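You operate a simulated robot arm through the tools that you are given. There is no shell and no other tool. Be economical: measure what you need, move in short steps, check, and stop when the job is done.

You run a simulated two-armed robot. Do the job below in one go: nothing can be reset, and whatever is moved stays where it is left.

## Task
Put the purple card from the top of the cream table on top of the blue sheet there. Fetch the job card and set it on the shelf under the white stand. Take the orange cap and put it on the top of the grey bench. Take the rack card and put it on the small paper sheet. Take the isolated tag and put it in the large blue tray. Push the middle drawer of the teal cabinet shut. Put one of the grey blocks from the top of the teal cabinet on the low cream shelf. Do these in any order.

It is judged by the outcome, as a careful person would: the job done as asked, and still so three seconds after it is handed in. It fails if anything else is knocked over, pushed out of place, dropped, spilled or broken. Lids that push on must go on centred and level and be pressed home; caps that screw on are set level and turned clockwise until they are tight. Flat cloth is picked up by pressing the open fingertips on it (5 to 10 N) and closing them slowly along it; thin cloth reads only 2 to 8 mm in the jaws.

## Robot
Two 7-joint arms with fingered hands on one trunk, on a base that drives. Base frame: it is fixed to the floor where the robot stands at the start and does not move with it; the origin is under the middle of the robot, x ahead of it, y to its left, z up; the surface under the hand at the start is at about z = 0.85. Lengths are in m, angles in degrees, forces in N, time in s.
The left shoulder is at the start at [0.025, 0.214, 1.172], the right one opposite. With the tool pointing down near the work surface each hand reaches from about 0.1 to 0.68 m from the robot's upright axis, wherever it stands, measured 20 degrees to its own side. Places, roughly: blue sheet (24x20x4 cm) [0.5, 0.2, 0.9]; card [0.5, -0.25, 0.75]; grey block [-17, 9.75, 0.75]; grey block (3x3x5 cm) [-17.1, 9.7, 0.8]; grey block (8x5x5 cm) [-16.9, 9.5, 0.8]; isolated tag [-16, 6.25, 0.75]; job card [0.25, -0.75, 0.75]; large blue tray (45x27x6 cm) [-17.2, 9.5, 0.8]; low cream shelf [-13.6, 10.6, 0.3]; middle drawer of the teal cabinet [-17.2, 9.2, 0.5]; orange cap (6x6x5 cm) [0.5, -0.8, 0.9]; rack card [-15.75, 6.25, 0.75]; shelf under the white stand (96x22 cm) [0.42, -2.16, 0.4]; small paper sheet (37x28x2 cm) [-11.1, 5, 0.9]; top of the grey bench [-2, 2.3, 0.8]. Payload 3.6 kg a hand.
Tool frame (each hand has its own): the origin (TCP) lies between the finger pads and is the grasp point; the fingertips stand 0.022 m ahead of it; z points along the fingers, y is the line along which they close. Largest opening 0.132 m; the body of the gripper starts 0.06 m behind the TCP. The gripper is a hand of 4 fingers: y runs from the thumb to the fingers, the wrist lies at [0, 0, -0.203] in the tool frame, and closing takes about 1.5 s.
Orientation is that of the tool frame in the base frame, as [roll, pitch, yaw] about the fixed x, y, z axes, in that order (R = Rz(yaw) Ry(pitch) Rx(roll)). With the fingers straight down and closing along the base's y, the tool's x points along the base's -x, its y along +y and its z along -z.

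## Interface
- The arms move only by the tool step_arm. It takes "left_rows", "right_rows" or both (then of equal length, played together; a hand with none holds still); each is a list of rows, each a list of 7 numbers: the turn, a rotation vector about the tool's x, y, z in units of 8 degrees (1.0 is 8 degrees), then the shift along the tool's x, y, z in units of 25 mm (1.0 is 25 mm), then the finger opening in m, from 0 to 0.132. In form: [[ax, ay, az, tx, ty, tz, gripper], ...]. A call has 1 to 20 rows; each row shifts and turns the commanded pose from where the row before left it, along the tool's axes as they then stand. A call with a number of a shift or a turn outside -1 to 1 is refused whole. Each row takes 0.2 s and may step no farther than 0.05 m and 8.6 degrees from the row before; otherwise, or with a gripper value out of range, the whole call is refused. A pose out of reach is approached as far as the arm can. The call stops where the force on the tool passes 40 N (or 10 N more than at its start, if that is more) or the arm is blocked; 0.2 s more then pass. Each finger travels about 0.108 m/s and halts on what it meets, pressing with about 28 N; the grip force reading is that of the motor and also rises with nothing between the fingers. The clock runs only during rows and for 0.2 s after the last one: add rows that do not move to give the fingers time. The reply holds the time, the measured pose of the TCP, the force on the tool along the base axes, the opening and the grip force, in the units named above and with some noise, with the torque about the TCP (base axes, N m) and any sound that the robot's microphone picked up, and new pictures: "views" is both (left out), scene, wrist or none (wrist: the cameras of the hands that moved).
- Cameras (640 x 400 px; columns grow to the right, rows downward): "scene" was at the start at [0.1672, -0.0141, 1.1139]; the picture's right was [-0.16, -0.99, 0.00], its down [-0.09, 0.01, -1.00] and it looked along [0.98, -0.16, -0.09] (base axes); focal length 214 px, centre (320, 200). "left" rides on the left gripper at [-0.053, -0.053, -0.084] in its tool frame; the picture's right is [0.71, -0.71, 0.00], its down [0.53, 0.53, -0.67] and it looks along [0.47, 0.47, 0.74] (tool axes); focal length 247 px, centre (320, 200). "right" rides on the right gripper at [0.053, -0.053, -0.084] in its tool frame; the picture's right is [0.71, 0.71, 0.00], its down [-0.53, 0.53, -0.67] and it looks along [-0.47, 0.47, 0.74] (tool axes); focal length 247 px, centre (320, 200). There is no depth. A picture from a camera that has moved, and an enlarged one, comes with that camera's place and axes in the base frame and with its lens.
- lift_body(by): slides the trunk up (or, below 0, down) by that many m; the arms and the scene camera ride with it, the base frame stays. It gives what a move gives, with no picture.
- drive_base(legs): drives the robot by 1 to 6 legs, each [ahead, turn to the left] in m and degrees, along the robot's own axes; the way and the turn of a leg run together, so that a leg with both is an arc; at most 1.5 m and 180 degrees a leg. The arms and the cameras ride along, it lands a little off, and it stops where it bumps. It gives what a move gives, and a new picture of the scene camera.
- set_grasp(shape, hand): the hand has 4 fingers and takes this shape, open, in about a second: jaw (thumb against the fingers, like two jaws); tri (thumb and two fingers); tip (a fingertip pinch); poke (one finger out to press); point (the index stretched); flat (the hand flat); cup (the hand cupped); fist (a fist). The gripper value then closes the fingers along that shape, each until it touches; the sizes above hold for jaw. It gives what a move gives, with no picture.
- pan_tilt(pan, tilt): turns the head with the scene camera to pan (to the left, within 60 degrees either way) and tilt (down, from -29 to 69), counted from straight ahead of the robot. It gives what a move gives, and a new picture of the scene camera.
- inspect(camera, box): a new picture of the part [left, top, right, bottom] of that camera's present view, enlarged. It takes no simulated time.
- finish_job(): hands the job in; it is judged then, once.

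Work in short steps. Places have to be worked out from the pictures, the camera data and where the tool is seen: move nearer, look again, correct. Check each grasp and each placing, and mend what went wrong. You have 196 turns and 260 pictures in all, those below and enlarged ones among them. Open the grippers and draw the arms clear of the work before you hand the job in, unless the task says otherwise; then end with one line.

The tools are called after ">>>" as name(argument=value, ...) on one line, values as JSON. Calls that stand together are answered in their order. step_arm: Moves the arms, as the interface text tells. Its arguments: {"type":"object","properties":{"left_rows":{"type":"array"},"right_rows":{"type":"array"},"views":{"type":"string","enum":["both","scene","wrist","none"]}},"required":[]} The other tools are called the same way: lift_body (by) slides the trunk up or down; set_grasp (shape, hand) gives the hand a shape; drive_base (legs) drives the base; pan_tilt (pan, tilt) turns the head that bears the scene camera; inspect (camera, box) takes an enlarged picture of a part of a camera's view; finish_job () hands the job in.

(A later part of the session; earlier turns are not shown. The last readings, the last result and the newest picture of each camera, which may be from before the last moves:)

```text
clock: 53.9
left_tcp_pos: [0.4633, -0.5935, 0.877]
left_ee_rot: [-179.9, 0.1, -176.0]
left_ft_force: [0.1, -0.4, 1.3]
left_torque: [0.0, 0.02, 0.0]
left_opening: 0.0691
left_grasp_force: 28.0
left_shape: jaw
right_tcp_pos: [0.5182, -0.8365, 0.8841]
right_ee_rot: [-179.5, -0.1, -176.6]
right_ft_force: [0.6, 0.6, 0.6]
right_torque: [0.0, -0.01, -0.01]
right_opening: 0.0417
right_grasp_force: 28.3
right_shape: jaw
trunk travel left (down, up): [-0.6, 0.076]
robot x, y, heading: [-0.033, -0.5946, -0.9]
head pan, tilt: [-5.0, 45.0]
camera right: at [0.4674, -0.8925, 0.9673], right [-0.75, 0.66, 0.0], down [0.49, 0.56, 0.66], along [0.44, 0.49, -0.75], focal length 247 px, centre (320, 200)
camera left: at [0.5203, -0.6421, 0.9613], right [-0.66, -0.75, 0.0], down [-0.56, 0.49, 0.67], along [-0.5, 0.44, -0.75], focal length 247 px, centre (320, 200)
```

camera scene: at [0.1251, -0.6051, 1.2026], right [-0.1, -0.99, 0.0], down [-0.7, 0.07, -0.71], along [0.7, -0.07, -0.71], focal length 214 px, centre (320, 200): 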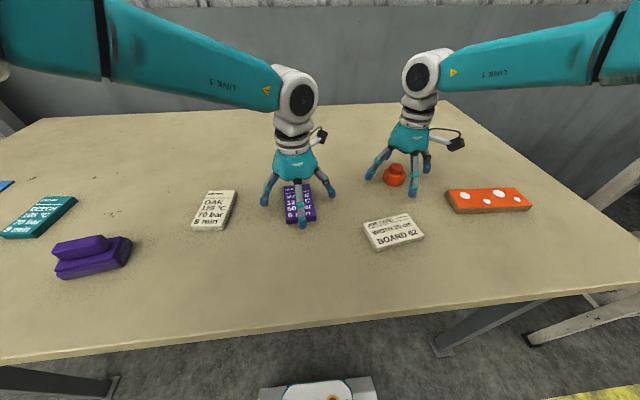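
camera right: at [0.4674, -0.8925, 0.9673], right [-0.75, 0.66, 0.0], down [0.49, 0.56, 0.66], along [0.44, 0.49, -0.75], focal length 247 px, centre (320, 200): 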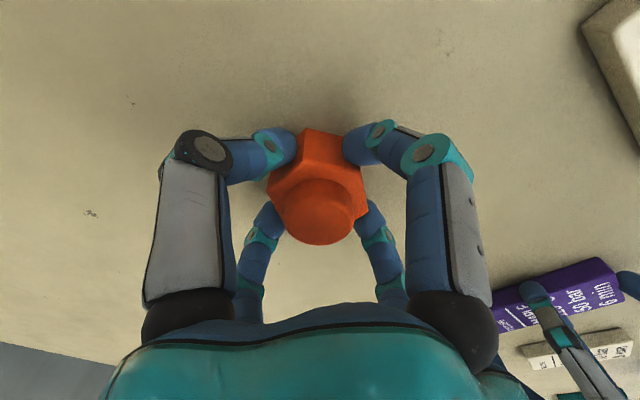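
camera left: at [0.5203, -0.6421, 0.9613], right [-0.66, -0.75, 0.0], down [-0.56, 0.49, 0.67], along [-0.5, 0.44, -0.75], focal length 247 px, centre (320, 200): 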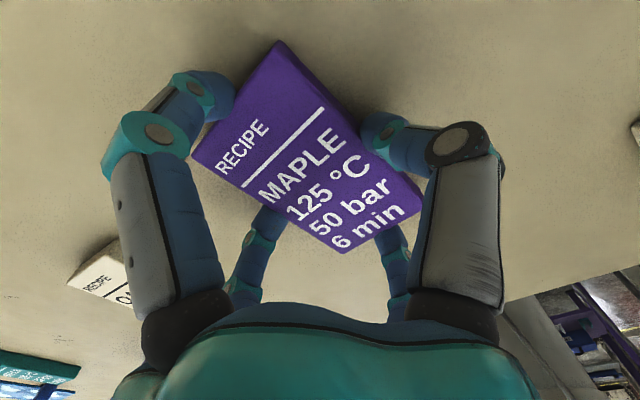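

Both grips hold (28 N). I lift both hands.

>>> step_arm(left_rows=[[0, 0, 0, 0, 0, -0.4, 0.045], [0, 0, 0, 0, 0, -0.8, 0.045], [0, 0, 0, 0, 0, -1, 0.045], [0, 0, 0, 0, 0, -1, 0.045], [0, 0, 0, 0, 0, -1, 0.045], [0, 0, 0, 0, 0, -1, 0.045], [0, 0, 0, 0, 0, -1, 0.045]], right_rows=[[0, 0, 0, 0, 0, -0.4, 0.035], [0, 0, 0, 0, 0, -0.8, 0.035], [0, 0, 0, 0, 0, -1, 0.035], [0, 0, 0, 0, 0, -1, 0.035], [0, 0, 0, 0, 0, -1, 0.035], [0, 0, 0, 0, 0, -1, 0.035], [0, 0, 0, 0, 0, -1, 0.035]], views="wrist")

```text
clock: 55.5
left_tcp_pos: [0.4629, -0.5918, 1.0336]
left_ee_rot: [-179.8, 0.1, -176.1]
left_ft_force: [0.4, 0.0, -0.3]
left_torque: [-0.03, 0.01, -0.01]
left_opening: 0.0692
left_grasp_force: 28.1
left_shape: jaw
right_tcp_pos: [0.5184, -0.8349, 1.0396]
right_ee_rot: [-179.6, 0.1, -176.6]
right_ft_force: [-0.3, -0.1, -2.4]
right_torque: [0.0, 0.03, 0.01]
right_opening: 0.0414
right_grasp_force: 27.4
right_shape: jaw
trunk travel left (down, up): [-0.6, 0.076]
robot x, y, heading: [-0.0336, -0.5939, -1.1]
head pan, tilt: [-5.0, 45.0]
camera right: at [0.4668, -0.8906, 1.1229], right [-0.75, 0.66, -0.01], down [0.49, 0.56, 0.66], along [0.44, 0.49, -0.75], focal length 247 px, centre (320, 200)
camera left: at [0.5199, -0.6413, 1.1166], right [-0.66, -0.76, 0.0], down [-0.56, 0.49, 0.67], along [-0.5, 0.44, -0.75], focal length 247 px, centre (320, 200)
```

right: 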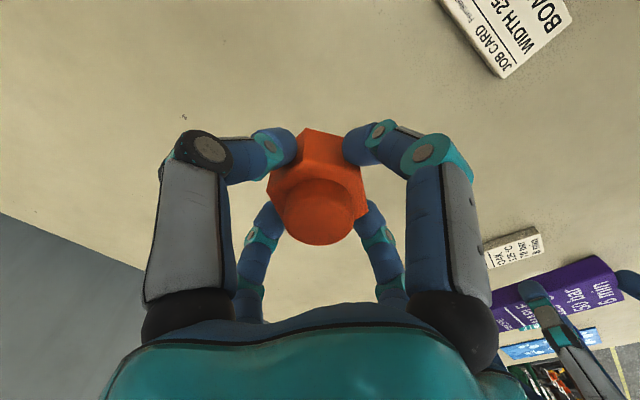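
left: 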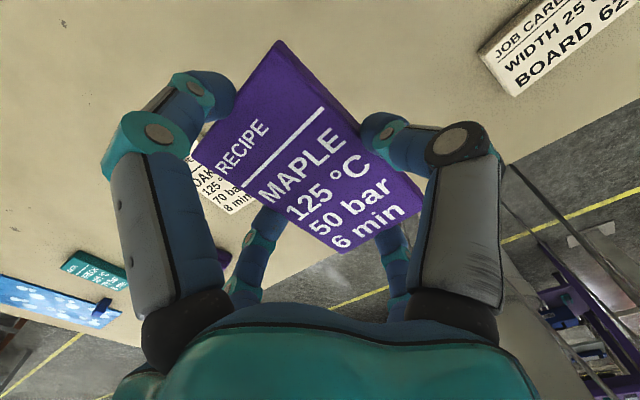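

Both are held. I drive back and sideways so that the left hand can reach the blue sheet.

>>> drive_base(legs=[[-0.15, 0], [0, -20], [0, -20], [0, -20], [-0.3, 0], [-0.33, 0]])

```text
clock: 59.6
left_tcp_pos: [0.1828, -0.9258, 1.0332]
left_ee_rot: [179.9, 0.2, 141.8]
left_ft_force: [-1.1, -0.5, -0.9]
left_torque: [0.0, 0.0, 0.02]
left_opening: 0.0692
left_grasp_force: 27.9
left_shape: jaw
right_tcp_pos: [0.06, -1.1405, 1.0398]
right_ee_rot: [-179.8, 0.1, 141.2]
right_ft_force: [-0.2, -0.7, -2.9]
right_torque: [0.07, -0.03, 0.02]
right_opening: 0.0411
right_grasp_force: 28.4
right_shape: jaw
trunk travel left (down, up): [-0.6, 0.076]
robot x, y, heading: [-0.1542, -0.5666, -43.2]
head pan, tilt: [-5.0, 45.0]
stopped in leg 4: the robot was blocked; the commanded pose is now the measured one
camera scene: at [-0.0524, -0.6813, 1.2026], right [-0.74, -0.67, 0.0], down [-0.47, 0.53, -0.71], along [0.47, -0.52, -0.71], focal length 214 px, centre (320, 200)
```

scene: 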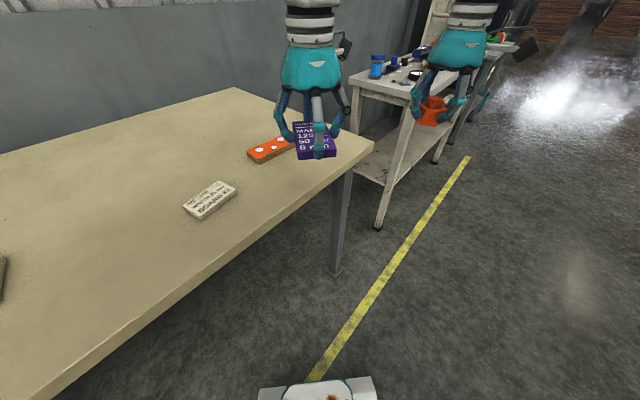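

Again a stall with nothing seen touching. I continue with small legs.

>>> drive_base(legs=[[-0.2, 0], [0, -18], [-0.25, 0], [-0.25, 0]])

```text
clock: 62.8
left_tcp_pos: [-0.11, -0.8372, 1.0336]
left_ee_rot: [179.8, 0.3, 124.1]
left_ft_force: [-0.9, -1.1, -0.4]
left_torque: [0.01, -0.01, -0.04]
left_opening: 0.0688
left_grasp_force: 27.7
left_shape: jaw
right_tcp_pos: [-0.2941, -1.0018, 1.0418]
right_ee_rot: [-179.8, 0.3, 123.5]
right_ft_force: [-0.2, 0.9, -2.3]
right_torque: [0.0, -0.03, -0.01]
right_opening: 0.0411
right_grasp_force: 27.7
right_shape: jaw
trunk travel left (down, up): [-0.6, 0.076]
robot x, y, heading: [-0.3147, -0.3855, -58.7]
head pan, tilt: [-5.0, 45.0]
stopped in leg 3: the robot was blocked; the commanded pose is now the measured one
camera scene: at [-0.2407, -0.5285, 1.202], right [-0.9, -0.44, 0.0], down [-0.31, 0.64, -0.7], along [0.31, -0.63, -0.71], focal length 214 px, centre (320, 200)
```

scene: 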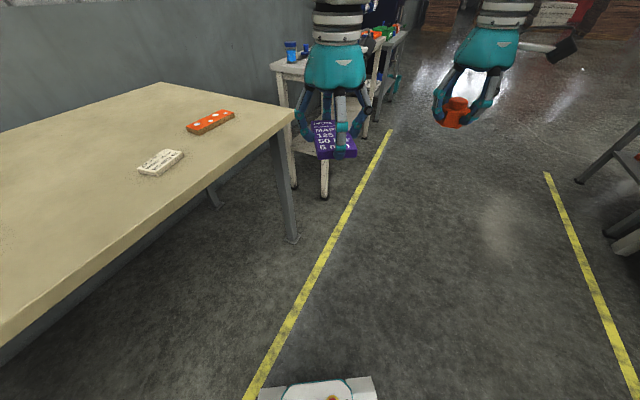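

I continue reversing.

>>> drive_base(legs=[[-0.2, 0], [-0.2, 0]])

>>> drive_base(legs=[[0, 15], [0, 15], [0, 15], [0, 14]])

```text
clock: 65.6
left_tcp_pos: [-0.3193, -0.4888, 1.0347]
left_ee_rot: [-180.0, 0.3, 124.2]
left_ft_force: [0.2, 0.2, -0.6]
left_torque: [-0.02, -0.01, 0.02]
left_opening: 0.0688
left_grasp_force: 27.5
left_shape: jaw
right_tcp_pos: [-0.5037, -0.6545, 1.0429]
right_ee_rot: [-179.7, 0.4, 123.5]
right_ft_force: [-0.2, 0.6, -2.6]
right_torque: [-0.02, -0.03, -0.03]
right_opening: 0.0413
right_grasp_force: 27.9
right_shape: jaw
trunk travel left (down, up): [-0.6, 0.076]
robot x, y, heading: [-0.525, -0.0384, -58.6]
head pan, tilt: [-5.0, 45.0]
camera scene: at [-0.4521, -0.1759, 1.2028], right [-0.9, -0.44, 0.0], down [-0.31, 0.63, -0.71], along [0.31, -0.63, -0.71], focal length 214 px, centre (320, 200)
```

scene: 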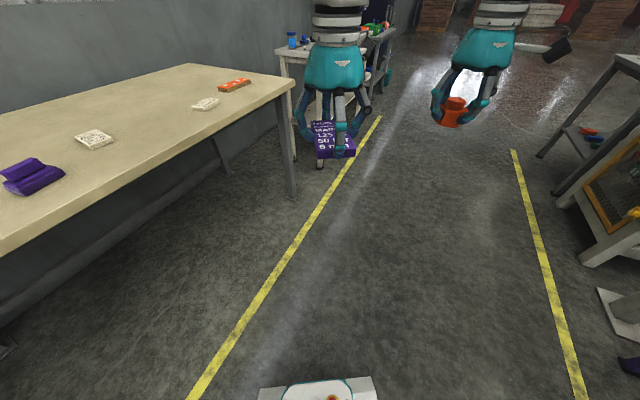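

```text
clock: 68.1
left_tcp_pos: [-0.1184, -0.3239, 1.0368]
left_ee_rot: [-179.8, 0.2, 154.5]
left_ft_force: [-0.1, -0.6, -1.3]
left_torque: [-0.02, 0.04, 0.01]
left_opening: 0.0687
left_grasp_force: 28.4
left_shape: jaw
right_tcp_pos: [-0.1937, -0.5594, 1.0433]
right_ee_rot: [-179.5, 0.2, 153.7]
right_ft_force: [0.0, 0.0, -2.3]
right_torque: [-0.04, 0.0, -0.05]
right_opening: 0.0413
right_grasp_force: 27.9
right_shape: jaw
trunk travel left (down, up): [-0.6, 0.076]
robot x, y, heading: [-0.5392, -0.0667, -28.4]
head pan, tilt: [-5.0, 45.0]
stopped in leg 3: the robot was blocked; the commanded pose is now the measured one
camera scene: at [-0.4014, -0.1436, 1.2025], right [-0.55, -0.83, 0.0], down [-0.59, 0.39, -0.71], along [0.59, -0.39, -0.71], focal length 214 px, centre (320, 200)
```

scene: 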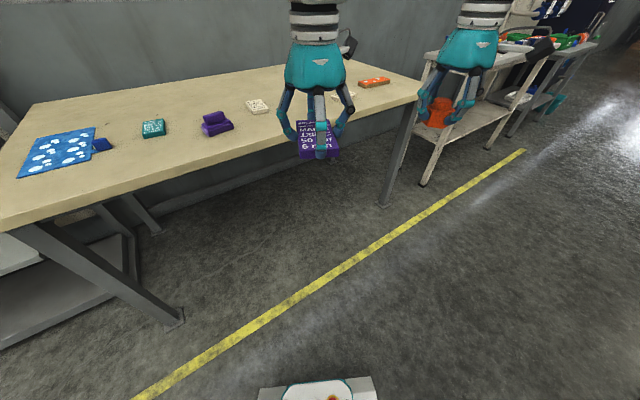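

Stalls again happen in free space; I just continue in small pieces.

>>> drive_base(legs=[[0, 15], [0, 15]])

>>> drive_base(legs=[[0.25, 0], [0.24, 0]])

>>> pan_tilt(pan=20, tilt=45)

```text
clock: 70.4
left_tcp_pos: [-0.0447, -0.0791, 1.0355]
left_ee_rot: [179.9, 0.2, -175.4]
left_ft_force: [0.8, -0.5, 0.3]
left_torque: [-0.04, 0.04, 0.01]
left_opening: 0.0687
left_grasp_force: 27.5
left_shape: jaw
right_tcp_pos: [0.0112, -0.3214, 1.0431]
right_ee_rot: [-179.6, 0.1, -176.0]
right_ft_force: [0.5, -0.5, -1.9]
right_torque: [0.02, -0.03, 0.03]
right_opening: 0.0409
right_grasp_force: 27.7
right_shape: jaw
trunk travel left (down, up): [-0.6, 0.076]
robot x, y, heading: [-0.5383, -0.0939, 1.5]
head pan, tilt: [-5.0, 45.0]
camera scene: at [-0.3788, -0.0951, 1.2025], right [-0.06, -1.0, 0.0], down [-0.71, 0.04, -0.71], along [0.7, -0.04, -0.71], focal length 214 px, centre (320, 200)
```

scene: 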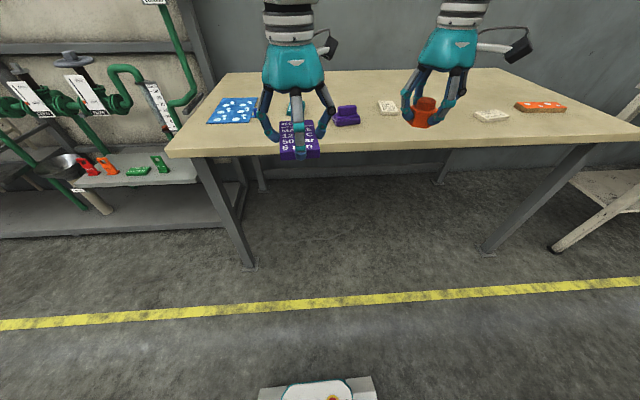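

```text
clock: 73.5
left_tcp_pos: [0.4435, -0.0622, 1.0374]
left_ee_rot: [-179.9, 0.1, -175.2]
left_ft_force: [1.1, 0.2, -1.1]
left_torque: [0.02, -0.01, 0.0]
left_opening: 0.0688
left_grasp_force: 27.9
left_shape: jaw
right_tcp_pos: [0.498, -0.3045, 1.0434]
right_ee_rot: [-179.6, 0.0, -175.9]
right_ft_force: [-0.1, -1.2, -2.4]
right_torque: [-0.02, 0.01, 0.0]
right_opening: 0.0412
right_grasp_force: 27.9
right_shape: jaw
trunk travel left (down, up): [-0.6, 0.076]
robot x, y, heading: [-0.0507, -0.0781, 1.6]
head pan, tilt: [-5.0, 45.0]
camera scene: at [0.1088, -0.0803, 1.2024], right [-0.06, -1.0, 0.0], down [-0.71, 0.04, -0.71], along [0.7, -0.04, -0.71], focal length 214 px, centre (320, 200)
```

scene: 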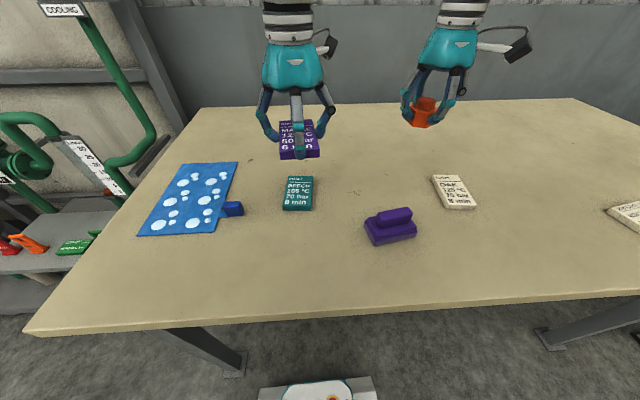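

```text
clock: 74.4
left_tcp_pos: [0.4416, -0.0624, 1.0367]
left_ee_rot: [-180.0, 0.4, -175.2]
left_ft_force: [0.5, -0.8, -0.2]
left_torque: [-0.04, -0.02, -0.01]
left_opening: 0.0688
left_grasp_force: 28.1
left_shape: jaw
right_tcp_pos: [0.4986, -0.3049, 1.0434]
right_ee_rot: [-179.6, 0.2, -175.9]
right_ft_force: [0.0, -0.4, -1.4]
right_torque: [0.0, -0.01, -0.02]
right_opening: 0.0408
right_grasp_force: 28.2
right_shape: jaw
trunk travel left (down, up): [-0.6, 0.076]
robot x, y, heading: [-0.0459, -0.082, 1.8]
head pan, tilt: [20.0, 45.0]
camera scene: at [0.1021, -0.0457, 1.2025], right [0.37, -0.93, 0.0], down [-0.66, -0.26, -0.71], along [0.66, 0.26, -0.71], focal length 214 px, centre (320, 200)
```

scene: 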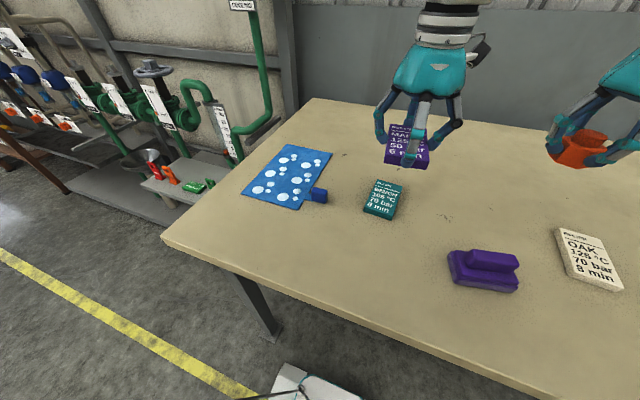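

The sheet centre is at about (0.474, 0.197). I move the left hand over it.

>>> step_arm(left_rows=[[0, 0, 0, -0.171, 0.845, 0, 0.045], [0, 0, 0, -0.171, 0.845, 0, 0.045], [0, 0, 0, -0.171, 0.845, 0, 0.045], [0, 0, 0, -0.171, 0.845, 0, 0.045], [0, 0, 0, -0.171, 0.845, 0, 0.045], [0, 0, 0, -0.171, 0.845, 0, 0.045], [0, 0, 0, -0.171, 0.845, 0, 0.045], [0, 0, 0, -0.171, 0.845, 0, 0.045], [0, 0, 0, -0.171, 0.845, 0, 0.045], [0, 0, 0, -0.171, 0.845, 0, 0.045], [0, 0, 0, -0.171, 0.845, 0, 0.045], [0, 0, 0, -0.171, 0.845, 0, 0.045], [0, 0, 0, 0, 0, 1, 0.045], [0, 0, 0, 0, 0, 1, 0.045], [0, 0, 0, 0, 0, 1, 0.045], [0, 0, 0, 0, 0, 1, 0.045], [0, 0, 0, 0, 0, 1, 0.045]])

```text
clock: 78.0
left_tcp_pos: [0.4717, 0.1948, 0.9126]
left_ee_rot: [-180.0, 0.3, -175.1]
left_ft_force: [0.4, -0.5, -1.1]
left_torque: [0.0, 0.0, 0.01]
left_opening: 0.0689
left_grasp_force: 28.1
left_shape: jaw
right_tcp_pos: [0.4965, -0.3048, 1.0434]
right_ee_rot: [-179.5, 0.1, -176.0]
right_ft_force: [0.5, -0.4, -2.5]
right_torque: [0.02, -0.01, -0.02]
right_opening: 0.0412
right_grasp_force: 27.7
right_shape: jaw
trunk travel left (down, up): [-0.6, 0.076]
robot x, y, heading: [-0.0505, -0.0797, 1.6]
head pan, tilt: [20.0, 45.0]
camera scene: at [0.1025, -0.0456, 1.2025], right [0.37, -0.93, 0.0], down [-0.66, -0.26, -0.71], along [0.66, 0.26, -0.71], focal length 214 px, centre (320, 200)
camera left: at [0.5304, 0.1462, 0.996], right [-0.65, -0.76, 0.0], down [-0.57, 0.48, 0.67], along [-0.51, 0.43, -0.75], focal length 247 px, centre (320, 200)
```

scene: 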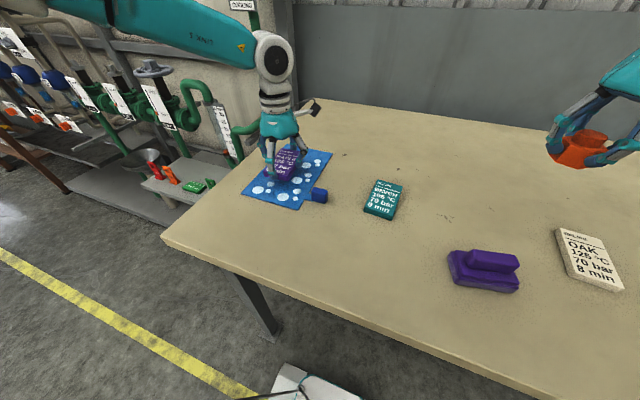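
left: 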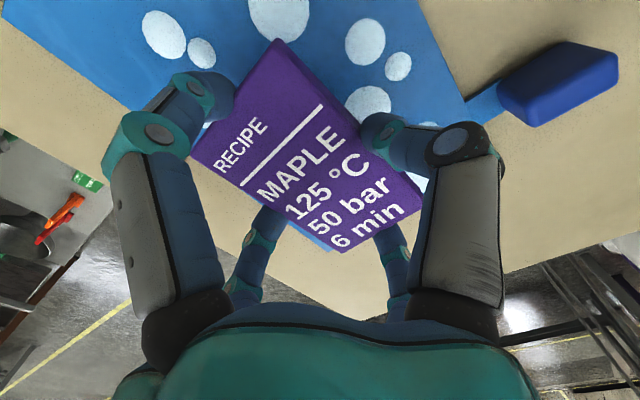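

The card is over the sheet (sheet spans roughly y 0.10–0.26). I shift 1 cm toward its middle, lower, and open.

>>> step_arm(left_rows=[[0, 0, 0, 0, -0.45, 0, 0.045], [0, 0, 0, 0, 0, 0.5, 0.045], [0, 0, 0, 0, 0, 0.4, 0.045], [0, 0, 0, 0, 0, 0.35, 0.045], [0, 0, 0, 0, 0, 0.1, 0.045], [0, 0, 0, 0, 0, 0, 0.045]], views="wrist")

```text
clock: 79.4
left_tcp_pos: [0.4735, 0.1833, 0.8816]
left_ee_rot: [-179.9, 0.5, -175.2]
left_ft_force: [-1.0, 1.0, 14.5]
left_torque: [-0.06, 0.25, 0.0]
left_opening: 0.0688
left_grasp_force: 28.0
left_shape: jaw
right_tcp_pos: [0.4962, -0.3057, 1.0452]
right_ee_rot: [-179.6, 0.1, -175.9]
right_ft_force: [-0.4, -0.5, -1.3]
right_torque: [-0.01, -0.02, -0.02]
right_opening: 0.041
right_grasp_force: 27.6
right_shape: jaw
trunk travel left (down, up): [-0.6, 0.076]
robot x, y, heading: [-0.0499, -0.0761, 1.6]
head pan, tilt: [20.0, 45.0]
camera left: at [0.5313, 0.1342, 0.9646], right [-0.65, -0.76, 0.0], down [-0.57, 0.48, 0.66], along [-0.5, 0.43, -0.75], focal length 247 px, centre (320, 200)
```

left: 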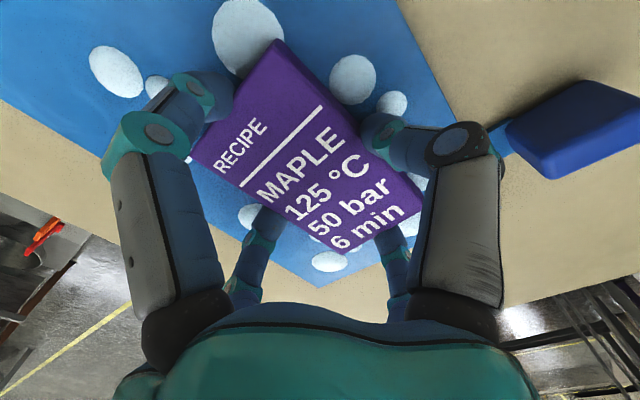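

The card rests on the sheet (contact 14 N). I ease up slightly, open slowly and rise.

>>> step_arm(left_rows=[[0, 0, 0, 0, 0, -0.1, 0.065], [0, 0, 0, 0, 0, 0, 0.08], [0, 0, 0, 0, 0, 0, 0.1], [0, 0, 0, 0, 0, 0, 0.12], [0, 0, 0, 0, 0, 0, 0.132], [0, 0, 0, 0, 0, 0, 0.132], [0, 0, 0, 0, 0, -0.4, 0.132], [0, 0, 0, 0, 0, -0.8, 0.132], [0, 0, 0, 0, 0, -1, 0.132], [0, 0, 0, 0, 0, -1, 0.132], [0, 0, 0, 0, 0, -1, 0.132], [0, 0, 0, 0, 0, -1, 0.132], [0, 0, 0, 0, 0, -1, 0.132]], views="both")

```text
clock: 82.2
left_tcp_pos: [0.4732, 0.1835, 1.0356]
left_ee_rot: [-179.9, 0.3, -175.1]
left_ft_force: [1.0, 0.2, -0.9]
left_torque: [-0.02, 0.02, 0.02]
left_opening: 0.1319
left_grasp_force: 0.2
left_shape: jaw
right_tcp_pos: [0.4984, -0.3054, 1.0436]
right_ee_rot: [-179.7, 0.2, -176.0]
right_ft_force: [-0.3, -0.3, -1.2]
right_torque: [0.01, 0.01, 0.0]
right_opening: 0.0411
right_grasp_force: 28.1
right_shape: jaw
trunk travel left (down, up): [-0.6, 0.076]
robot x, y, heading: [-0.0467, -0.0809, 1.8]
head pan, tilt: [20.0, 45.0]
camera scene: at [0.102, -0.0457, 1.2026], right [0.37, -0.93, 0.0], down [-0.66, -0.26, -0.71], along [0.66, 0.26, -0.71], focal length 214 px, centre (320, 200)
camera left: at [0.5311, 0.1343, 1.1203], right [-0.65, -0.76, 0.0], down [-0.57, 0.48, 0.67], along [-0.51, 0.43, -0.75], focal length 247 px, centre (320, 200)
```

scene: 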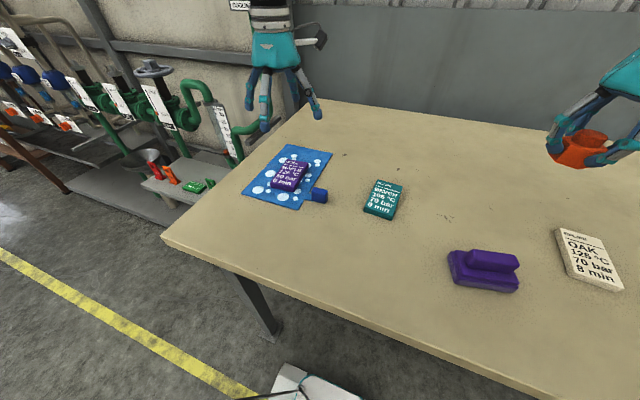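
left: 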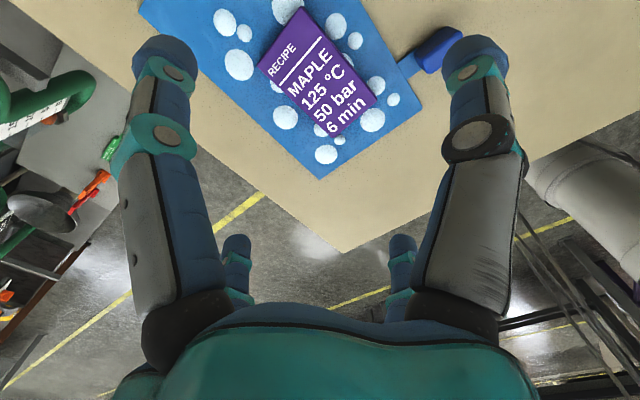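

The purple card lies on the sheet. I tuck the left hand in, then drive along the table toward the job card.

>>> step_arm(left_rows=[[0, 0, 0, 0.3, -0.9, 0, 0.132], [0, 0, 0, 0.3, -0.9, 0, 0.132], [0, 0, 0, 0.3, -0.9, 0, 0.132], [0, 0, 0, 0.3, -0.9, 0, 0.132], [0, 0, 0, 0.3, -0.9, 0, 0.132], [0, 0, 0, 0.3, -0.9, 0, 0.132], [0, 0, 0, 0.3, -0.9, 0, 0.132], [0, 0, 0, 0.3, -0.9, 0, 0.132]], views="none")

>>> drive_base(legs=[[-0.35, 0], [0, -20], [0, -20]])

>>> drive_base(legs=[[0, -20], [0, -20]])

```text
clock: 84.0
left_tcp_pos: [0.4282, -0.003, 1.0351]
left_ee_rot: [180.0, 0.3, -175.2]
left_ft_force: [0.2, 0.1, -0.1]
left_torque: [0.02, -0.04, 0.03]
left_opening: 0.1321
left_grasp_force: 0.1
left_shape: jaw
right_tcp_pos: [0.4978, -0.3053, 1.0442]
right_ee_rot: [-179.6, 0.1, -175.9]
right_ft_force: [0.0, 0.7, -2.1]
right_torque: [-0.03, 0.01, 0.02]
right_opening: 0.041
right_grasp_force: 28.6
right_shape: jaw
trunk travel left (down, up): [-0.6, 0.076]
robot x, y, heading: [-0.0499, -0.0754, 1.6]
head pan, tilt: [20.0, 45.0]
```

```text
clock: 88.5
left_tcp_pos: [0.0114, -0.3367, 1.0364]
left_ee_rot: [180.0, 0.4, 144.8]
left_ft_force: [-0.1, 0.7, 0.0]
left_torque: [0.03, -0.01, 0.0]
left_opening: 0.1321
left_grasp_force: 0.1
left_shape: jaw
right_tcp_pos: [-0.1299, -0.6132, 1.0432]
right_ee_rot: [-179.7, 0.1, 144.1]
right_ft_force: [0.2, 0.3, -2.2]
right_torque: [0.03, 0.01, 0.03]
right_opening: 0.0414
right_grasp_force: 27.5
right_shape: jaw
trunk travel left (down, up): [-0.6, 0.076]
robot x, y, heading: [-0.3832, -0.0644, -38.3]
head pan, tilt: [20.0, 45.0]
camera scene: at [-0.2455, -0.1339, 1.2025], right [-0.31, -0.95, 0.0], down [-0.67, 0.22, -0.71], along [0.67, -0.22, -0.71], focal length 214 px, centre (320, 200)
```

scene: 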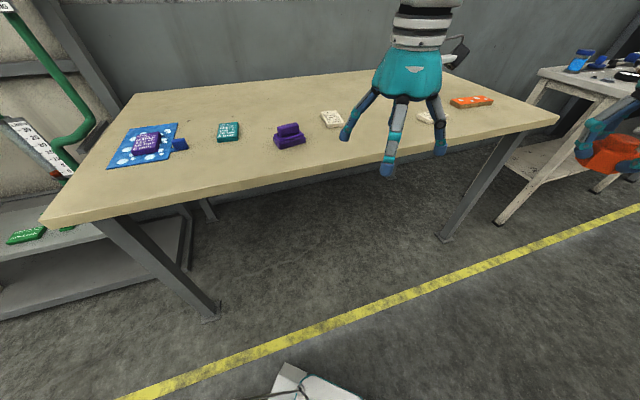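

```text
clock: 91.2
left_tcp_pos: [-0.2603, -0.5298, 1.0364]
left_ee_rot: [-179.9, 0.4, 104.5]
left_ft_force: [-0.7, -0.5, 0.3]
left_torque: [0.04, 0.0, -0.04]
left_opening: 0.1317
left_grasp_force: 0.1
left_shape: jaw
right_tcp_pos: [-0.5478, -0.6513, 1.0434]
right_ee_rot: [-179.6, 0.1, 103.8]
right_ft_force: [-0.3, 0.9, -1.3]
right_torque: [0.02, -0.04, 0.01]
right_opening: 0.041
right_grasp_force: 27.5
right_shape: jaw
trunk travel left (down, up): [-0.6, 0.076]
robot x, y, heading: [-0.346, -0.0593, -78.4]
head pan, tilt: [20.0, 45.0]
camera scene: at [-0.2883, -0.2024, 1.2025], right [-0.85, -0.52, 0.0], down [-0.37, 0.6, -0.71], along [0.37, -0.6, -0.71], focal length 214 px, centre (320, 200)
```

scene: 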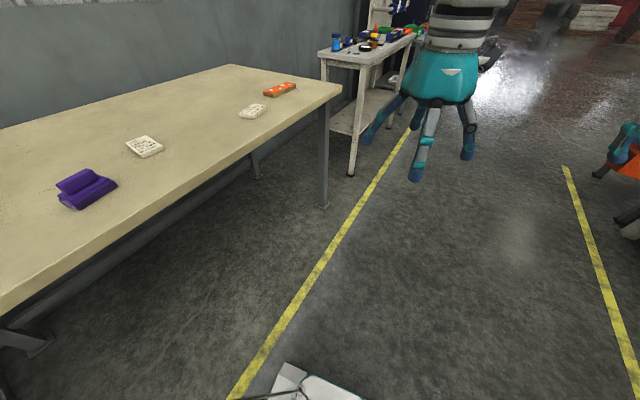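

Turning works well farther from the table. I align, drive 0.75 m along, then turn to face it.

>>> drive_base(legs=[[0, -14], [0.4, 0], [0.35, 0], [0, 30]])

>>> drive_base(legs=[[0, 31], [0, 31]])

```text
clock: 97.9
left_tcp_pos: [-0.1571, -1.2361, 1.0371]
left_ee_rot: [180.0, 0.3, 120.9]
left_ft_force: [0.2, 0.5, -0.1]
left_torque: [-0.01, 0.01, -0.01]
left_opening: 0.132
left_grasp_force: 0.1
left_shape: jaw
right_tcp_pos: [-0.3988, -1.4306, 1.0441]
right_ee_rot: [-179.7, 0.1, 120.2]
right_ft_force: [1.2, -0.8, -0.8]
right_torque: [0.03, 0.04, -0.03]
right_opening: 0.0406
right_grasp_force: 27.7
right_shape: jaw
trunk travel left (down, up): [-0.6, 0.076]
robot x, y, heading: [-0.3986, -0.8174, -61.8]
head pan, tilt: [20.0, 45.0]
camera scene: at [-0.3008, -0.9419, 1.2024], right [-0.67, -0.75, 0.0], down [-0.53, 0.47, -0.71], along [0.53, -0.47, -0.71], focal length 214 px, centre (320, 200)
```

scene: 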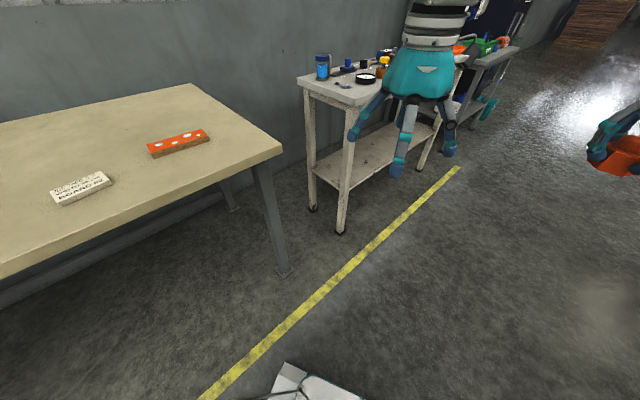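

```text
clock: 101.6
left_tcp_pos: [0.0849, -0.814, 1.0389]
left_ee_rot: [-179.7, 0.4, -178.9]
left_ft_force: [0.7, 1.4, 0.0]
left_torque: [-0.07, -0.02, -0.02]
left_opening: 0.1319
left_grasp_force: 0.0
left_shape: jaw
right_tcp_pos: [0.1344, -1.1224, 1.0471]
right_ee_rot: [-179.2, 0.0, -179.9]
right_ft_force: [0.7, 1.4, -1.2]
right_torque: [-0.06, 0.04, 0.02]
right_opening: 0.0406
right_grasp_force: 27.9
right_shape: jaw
trunk travel left (down, up): [-0.6, 0.076]
robot x, y, heading: [-0.3957, -0.8738, -1.9]
head pan, tilt: [20.0, 45.0]
stopped in leg 2: the robot was blocked; the commanded pose is now the measured one
camera scene: at [-0.2425, -0.8455, 1.2025], right [0.31, -0.95, 0.0], down [-0.67, -0.23, -0.71], along [0.67, 0.22, -0.71], focal length 214 px, centre (320, 200)
```

scene: 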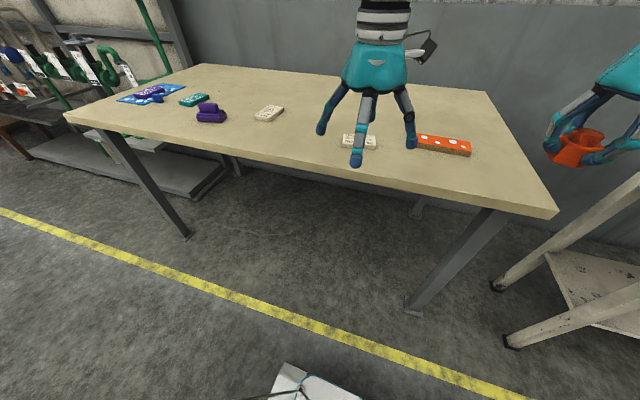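

I drive forward so that the left hand comes above the job card.

>>> drive_base(legs=[[0.28, 0]])

>>> step_arm(left_rows=[[0, 0, 0, 0, 0, 0, 0.132]], views="wrist")

```text
clock: 103.6
left_tcp_pos: [0.3677, -0.8286, 1.0391]
left_ee_rot: [-180.0, 0.3, -179.0]
left_ft_force: [0.1, -0.4, -0.5]
left_torque: [-0.04, 0.0, -0.02]
left_opening: 0.132
left_grasp_force: 0.0
left_shape: jaw
right_tcp_pos: [0.4156, -1.137, 1.0447]
right_ee_rot: [-179.4, -0.2, 179.9]
right_ft_force: [-0.3, 0.4, -1.7]
right_torque: [-0.04, 0.03, -0.01]
right_opening: 0.0407
right_grasp_force: 28.2
right_shape: jaw
trunk travel left (down, up): [-0.6, 0.076]
robot x, y, heading: [-0.1152, -0.8834, -1.9]
head pan, tilt: [20.0, 45.0]
camera scene: at [0.0403, -0.8591, 1.2024], right [0.31, -0.95, 0.0], down [-0.67, -0.22, -0.71], along [0.67, 0.22, -0.71], focal length 214 px, centre (320, 200)
```

scene: 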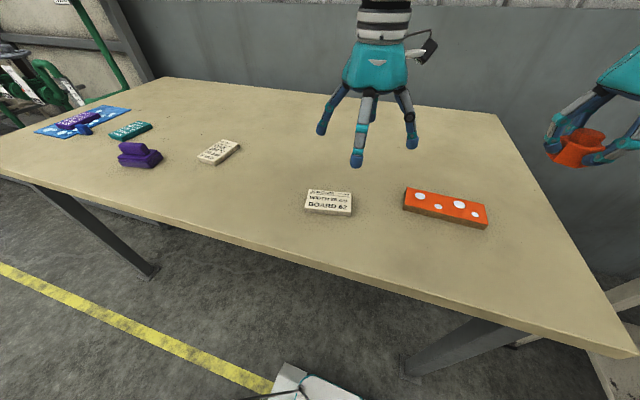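

```text
clock: 104.0
left_tcp_pos: [0.3658, -0.8278, 1.0402]
left_ee_rot: [-180.0, 0.5, -179.2]
left_ft_force: [-0.5, -0.1, -0.5]
left_torque: [0.0, 0.04, 0.0]
left_opening: 0.1318
left_grasp_force: 0.0
left_shape: jaw
right_tcp_pos: [0.414, -1.1374, 1.0468]
right_ee_rot: [-179.4, -0.1, 179.9]
right_ft_force: [-0.1, 0.1, -1.8]
right_torque: [0.0, 0.02, 0.02]
right_opening: 0.0408
right_grasp_force: 27.8
right_shape: jaw
trunk travel left (down, up): [-0.6, 0.076]
robot x, y, heading: [-0.1154, -0.8806, -1.7]
head pan, tilt: [20.0, 45.0]
camera left: at [0.4202, -0.8804, 1.1243], right [-0.7, -0.72, 0.0], down [-0.54, 0.52, 0.66], along [-0.47, 0.46, -0.75], focal length 247 px, centre (320, 200)
```

left: 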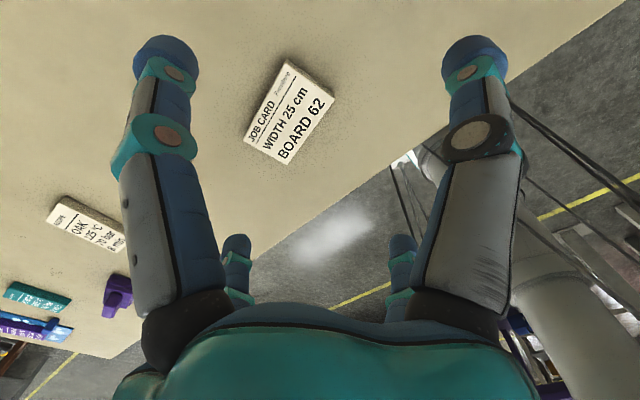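

Job card is at about (0.367, -0.776), its long axis (10 cm) rotated about 12° from y. Because it must go under a stand, I'll grip it by its ends with the hand pitched ~45° forward. I align and tilt the left hand above it.

>>> step_arm(left_rows=[[0, 0, -0.68, 0.1, 0.7, 0.8, 0.132], [0, 0, -0.68, 0.1, 0.7, 0.8, 0.132], [0, 0, 0, 0, 0.7, 0.8, 0.132], [0, -0.94, 0, 0, 0, 0, 0.132], [0, -0.94, 0, 0, 0, 0, 0.132], [0, -0.94, 0, 0, 0, 0, 0.132], [0, -0.94, 0, 0, 0, 0, 0.132], [0, -0.94, 0, 0, 0, 0, 0.132], [0, -0.94, 0, 0, 0, 0, 0.132], [0, 0, 0, 0, 0, 0, 0.132]])

```text
clock: 106.2
left_tcp_pos: [0.3556, -0.7781, 0.9789]
left_ee_rot: [-179.7, 45.6, -168.1]
left_ft_force: [0.2, -0.3, 0.0]
left_torque: [0.03, -0.03, 0.01]
left_opening: 0.1321
left_grasp_force: 0.0
left_shape: jaw
right_tcp_pos: [0.4155, -1.1358, 1.0458]
right_ee_rot: [-179.4, -0.1, 179.9]
right_ft_force: [0.6, -0.2, -2.3]
right_torque: [-0.02, -0.02, 0.0]
right_opening: 0.0406
right_grasp_force: 28.0
right_shape: jaw
trunk travel left (down, up): [-0.6, 0.076]
robot x, y, heading: [-0.1157, -0.882, -1.9]
head pan, tilt: [20.0, 45.0]
camera scene: at [0.0391, -0.8589, 1.2025], right [0.31, -0.95, 0.0], down [-0.67, -0.22, -0.71], along [0.67, 0.22, -0.71], focal length 214 px, centre (320, 200)
camera left: at [0.3452, -0.8329, 1.0763], right [-0.34, -0.79, -0.5], down [-0.94, 0.34, 0.09], along [0.1, 0.5, -0.86], focal length 247 px, centre (320, 200)
```

scene: 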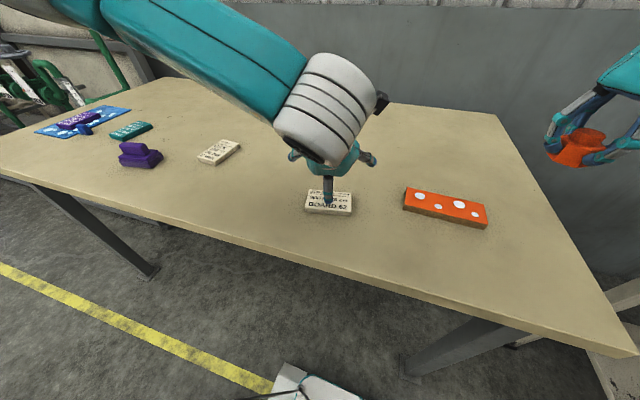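
left: 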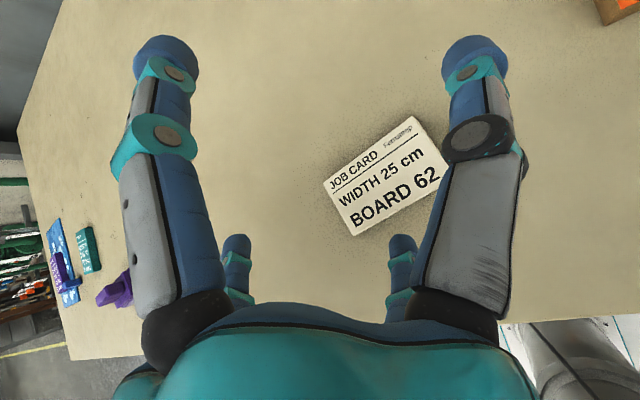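

The wrist views show that in jaw shape the four fingers close from four sides, so a tilted grip would hit the table. I try the fingertip-pinch shape and look at it.

>>> step_arm(left_rows=[[0, 0, 0, 0, 0, -1, 0.132], [0, 0, 0, 0, 0, -1, 0.132]], views="none")

>>> set_grasp(hand="left", shape="tip")

>>> step_arm(left_rows=[[0, 0, 0, 0, 0, 0, 0.132]], views="both")

```text
clock: 106.8
left_tcp_pos: [0.3211, -0.785, 1.0147]
left_ee_rot: [-179.7, 45.6, -168.1]
left_ft_force: [-0.2, -0.3, -0.1]
left_torque: [0.02, -0.02, -0.01]
left_opening: 0.1318
left_grasp_force: 0.0
left_shape: jaw
right_tcp_pos: [0.4154, -1.1365, 1.0464]
right_ee_rot: [-179.3, 0.0, 179.9]
right_ft_force: [0.4, 0.3, -2.3]
right_torque: [0.02, 0.0, 0.0]
right_opening: 0.041
right_grasp_force: 28.0
right_shape: jaw
trunk travel left (down, up): [-0.6, 0.076]
robot x, y, heading: [-0.1131, -0.8814, -1.9]
head pan, tilt: [20.0, 45.0]
```

```text
clock: 107.7
left_tcp_pos: [0.321, -0.785, 1.0148]
left_ee_rot: [-179.7, 45.7, -168.1]
left_ft_force: [0.1, 0.2, -1.0]
left_torque: [0.01, 0.01, 0.01]
left_opening: 0.1319
left_grasp_force: 0.1
left_shape: tip
right_tcp_pos: [0.4147, -1.1366, 1.0464]
right_ee_rot: [-179.3, 0.0, 179.9]
right_ft_force: [-0.8, 0.0, -3.1]
right_torque: [-0.02, 0.01, 0.01]
right_opening: 0.041
right_grasp_force: 28.4
right_shape: jaw
trunk travel left (down, up): [-0.6, 0.076]
robot x, y, heading: [-0.1161, -0.8823, -1.8]
head pan, tilt: [20.0, 45.0]
```

```text
clock: 108.1
left_tcp_pos: [0.3211, -0.7837, 1.015]
left_ee_rot: [-179.7, 45.6, -168.1]
left_ft_force: [0.1, 0.1, -0.2]
left_torque: [0.0, 0.01, 0.0]
left_opening: 0.1318
left_grasp_force: 0.0
left_shape: tip
right_tcp_pos: [0.4142, -1.1371, 1.0464]
right_ee_rot: [-179.4, 0.0, 179.9]
right_ft_force: [-0.1, -0.3, -1.7]
right_torque: [0.02, 0.03, 0.0]
right_opening: 0.0407
right_grasp_force: 27.7
right_shape: jaw
trunk travel left (down, up): [-0.6, 0.076]
robot x, y, heading: [-0.1137, -0.8806, -1.6]
head pan, tilt: [20.0, 45.0]
camera scene: at [0.039, -0.859, 1.2025], right [0.31, -0.95, 0.0], down [-0.67, -0.22, -0.71], along [0.67, 0.22, -0.71], focal length 214 px, centre (320, 200)
camera left: at [0.3101, -0.8404, 1.1115], right [-0.34, -0.79, -0.5], down [-0.93, 0.34, 0.09], along [0.1, 0.5, -0.86], focal length 247 px, centre (320, 200)
```

scene: 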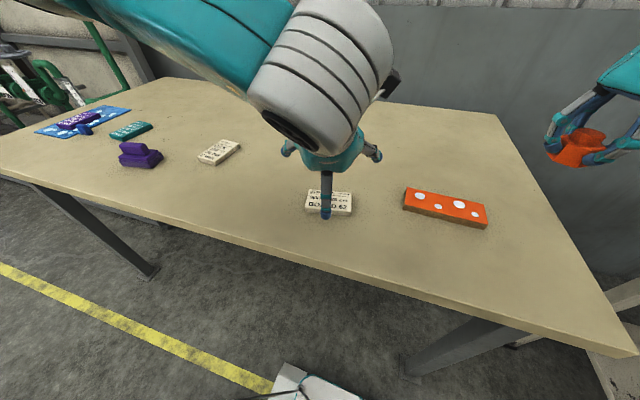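
left: 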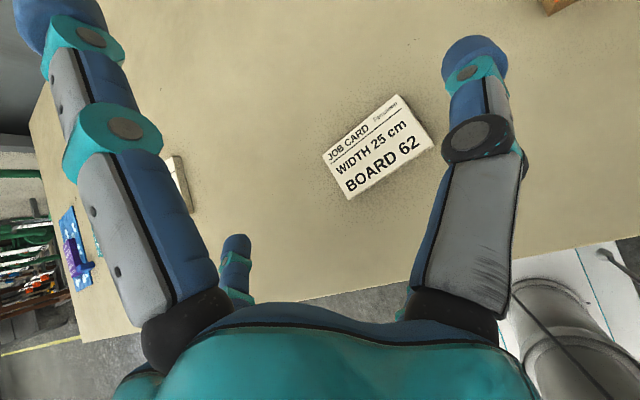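

The pinch shape leaves other fingers sticking out, so a tilted grip is no use. I go back to jaw, hand straight down; the low shelf should be reachable with the trunk lowered.

>>> set_grasp(hand="left", shape="jaw")

>>> step_arm(left_rows=[[0, 0.95, 0, 0, 0, 0, 0.132], [0, 0.95, 0, 0, 0, 0, 0.132], [0, 0.95, 0, 0, 0, 0, 0.132], [0, 0.95, 0, 0, 0, 0, 0.132], [0, 0.95, 0, 0, 0, 0, 0.132], [0, 0.95, 0, 0, 0, 0, 0.132], [0, 0, 0, -0.9, 0.2, 0, 0.132], [0, 0, 0, -0.9, 0.2, 0, 0.132], [0, 0, 0, 0, 0, 0, 0.132]], views="wrist")

```text
clock: 109.0
left_tcp_pos: [0.3211, -0.7842, 1.0151]
left_ee_rot: [-179.8, 45.6, -168.0]
left_ft_force: [0.9, 0.0, -0.7]
left_torque: [-0.01, 0.02, 0.0]
left_opening: 0.1318
left_grasp_force: 0.0
left_shape: jaw
right_tcp_pos: [0.4144, -1.1358, 1.0458]
right_ee_rot: [-179.4, -0.1, 179.9]
right_ft_force: [0.1, -0.2, -2.2]
right_torque: [-0.03, 0.03, 0.01]
right_opening: 0.0408
right_grasp_force: 28.3
right_shape: jaw
trunk travel left (down, up): [-0.6, 0.076]
robot x, y, heading: [-0.1128, -0.8833, -1.9]
head pan, tilt: [20.0, 45.0]
```

```text
clock: 111.0
left_tcp_pos: [0.3635, -0.7645, 1.0156]
left_ee_rot: [-179.8, -0.1, -168.2]
left_ft_force: [0.6, 0.6, -0.1]
left_torque: [0.02, -0.02, 0.0]
left_opening: 0.1321
left_grasp_force: 0.0
left_shape: jaw
right_tcp_pos: [0.4149, -1.1375, 1.0465]
right_ee_rot: [-179.4, 0.0, 179.9]
right_ft_force: [1.2, 0.4, -1.9]
right_torque: [0.01, 0.01, 0.0]
right_opening: 0.0408
right_grasp_force: 28.0
right_shape: jaw
trunk travel left (down, up): [-0.6, 0.076]
robot x, y, heading: [-0.1133, -0.8822, -1.9]
head pan, tilt: [20.0, 45.0]
camera left: at [0.4263, -0.8057, 1.0989], right [-0.55, -0.84, 0.0], down [-0.62, 0.41, 0.67], along [-0.56, 0.36, -0.74], focal length 247 px, centre (320, 200)
```

left: 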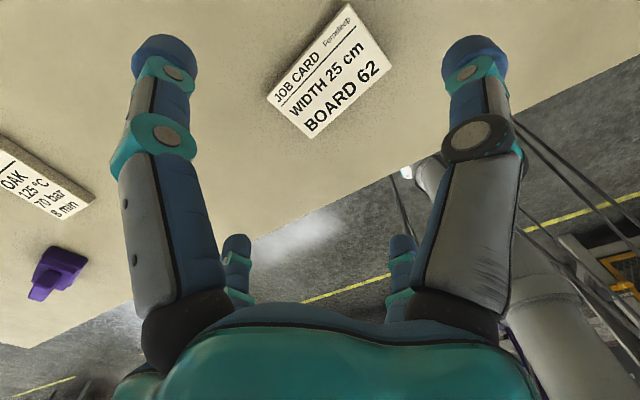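

Card centre (0.363, -0.773), yaw about 10°. I correct and lower around the card.

>>> step_arm(left_rows=[[0, 0, 0.25, 0.05, -0.37, 0.6, 0.132], [0, 0, 0, 0, 0, 0.9, 0.132], [0, 0, 0, 0, 0, 0.9, 0.132], [0, 0, 0, 0, 0, 0.9, 0.132], [0, 0, 0, 0, 0, 0.9, 0.132], [0, 0, 0, 0, 0, 0, 0.132]], views="wrist")

```text
clock: 112.4
left_tcp_pos: [0.3643, -0.7734, 0.9087]
left_ee_rot: [-179.8, 0.0, -170.2]
left_ft_force: [0.6, 0.7, -0.2]
left_torque: [-0.06, 0.01, 0.0]
left_opening: 0.132
left_grasp_force: 0.0
left_shape: jaw
right_tcp_pos: [0.414, -1.1357, 1.046]
right_ee_rot: [-179.4, 0.1, 180.0]
right_ft_force: [0.0, -0.4, -2.4]
right_torque: [0.02, 0.0, 0.0]
right_opening: 0.0409
right_grasp_force: 27.9
right_shape: jaw
trunk travel left (down, up): [-0.6, 0.076]
robot x, y, heading: [-0.1173, -0.8817, -1.9]
head pan, tilt: [20.0, 45.0]
camera left: at [0.4261, -0.8176, 0.9925], right [-0.58, -0.82, 0.0], down [-0.61, 0.43, 0.67], along [-0.55, 0.38, -0.75], focal length 247 px, centre (320, 200)
```

left: 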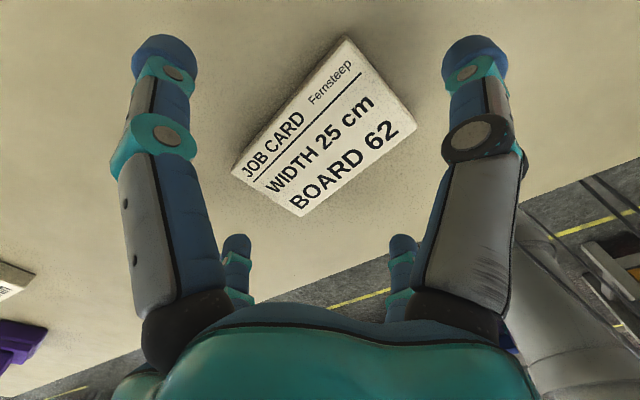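

Well centred. I go down the last 3 cm and close.

>>> step_arm(left_rows=[[0, 0, 0, 0, 0, 0.7, 0.132], [0, 0, 0, 0, 0, 0.58, 0.132], [0, 0, 0, 0, 0, 0, 0.12], [0, 0, 0, 0, 0, 0, 0.1], [0, 0, 0, 0, 0, 0, 0.08], [0, 0, 0, 0, 0, 0, 0.06], [0, 0, 0, 0, 0, 0, 0.045], [0, 0, 0, 0, 0, 0, 0.045], [0, 0, 0, 0, 0, 0, 0.045], [0, 0, 0, 0, 0, 0, 0.045]], views="wrist")

```text
clock: 114.6
left_tcp_pos: [0.3637, -0.7747, 0.8768]
left_ee_rot: [-179.8, 0.0, -170.3]
left_ft_force: [0.8, 0.1, -1.3]
left_torque: [0.01, 0.01, -0.02]
left_opening: 0.0786
left_grasp_force: 28.5
left_shape: jaw
right_tcp_pos: [0.4158, -1.1369, 1.0462]
right_ee_rot: [-179.4, 0.0, 179.9]
right_ft_force: [0.3, -0.1, -1.8]
right_torque: [-0.01, 0.04, 0.03]
right_opening: 0.0407
right_grasp_force: 28.3
right_shape: jaw
trunk travel left (down, up): [-0.6, 0.076]
robot x, y, heading: [-0.1143, -0.88, -1.6]
head pan, tilt: [20.0, 45.0]
camera left: at [0.4266, -0.8176, 0.9613], right [-0.58, -0.82, 0.0], down [-0.61, 0.43, 0.67], along [-0.55, 0.38, -0.74], focal length 247 px, centre (320, 200)
```

left: 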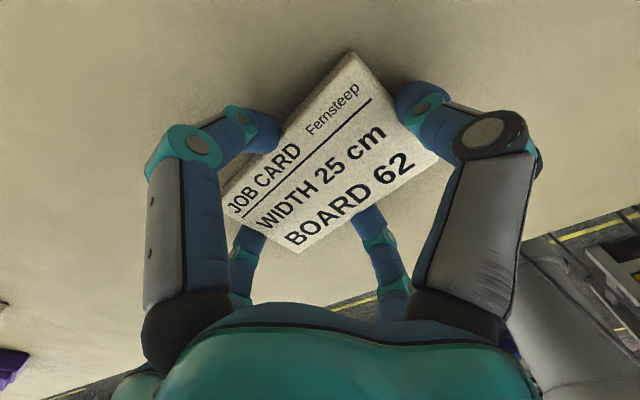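

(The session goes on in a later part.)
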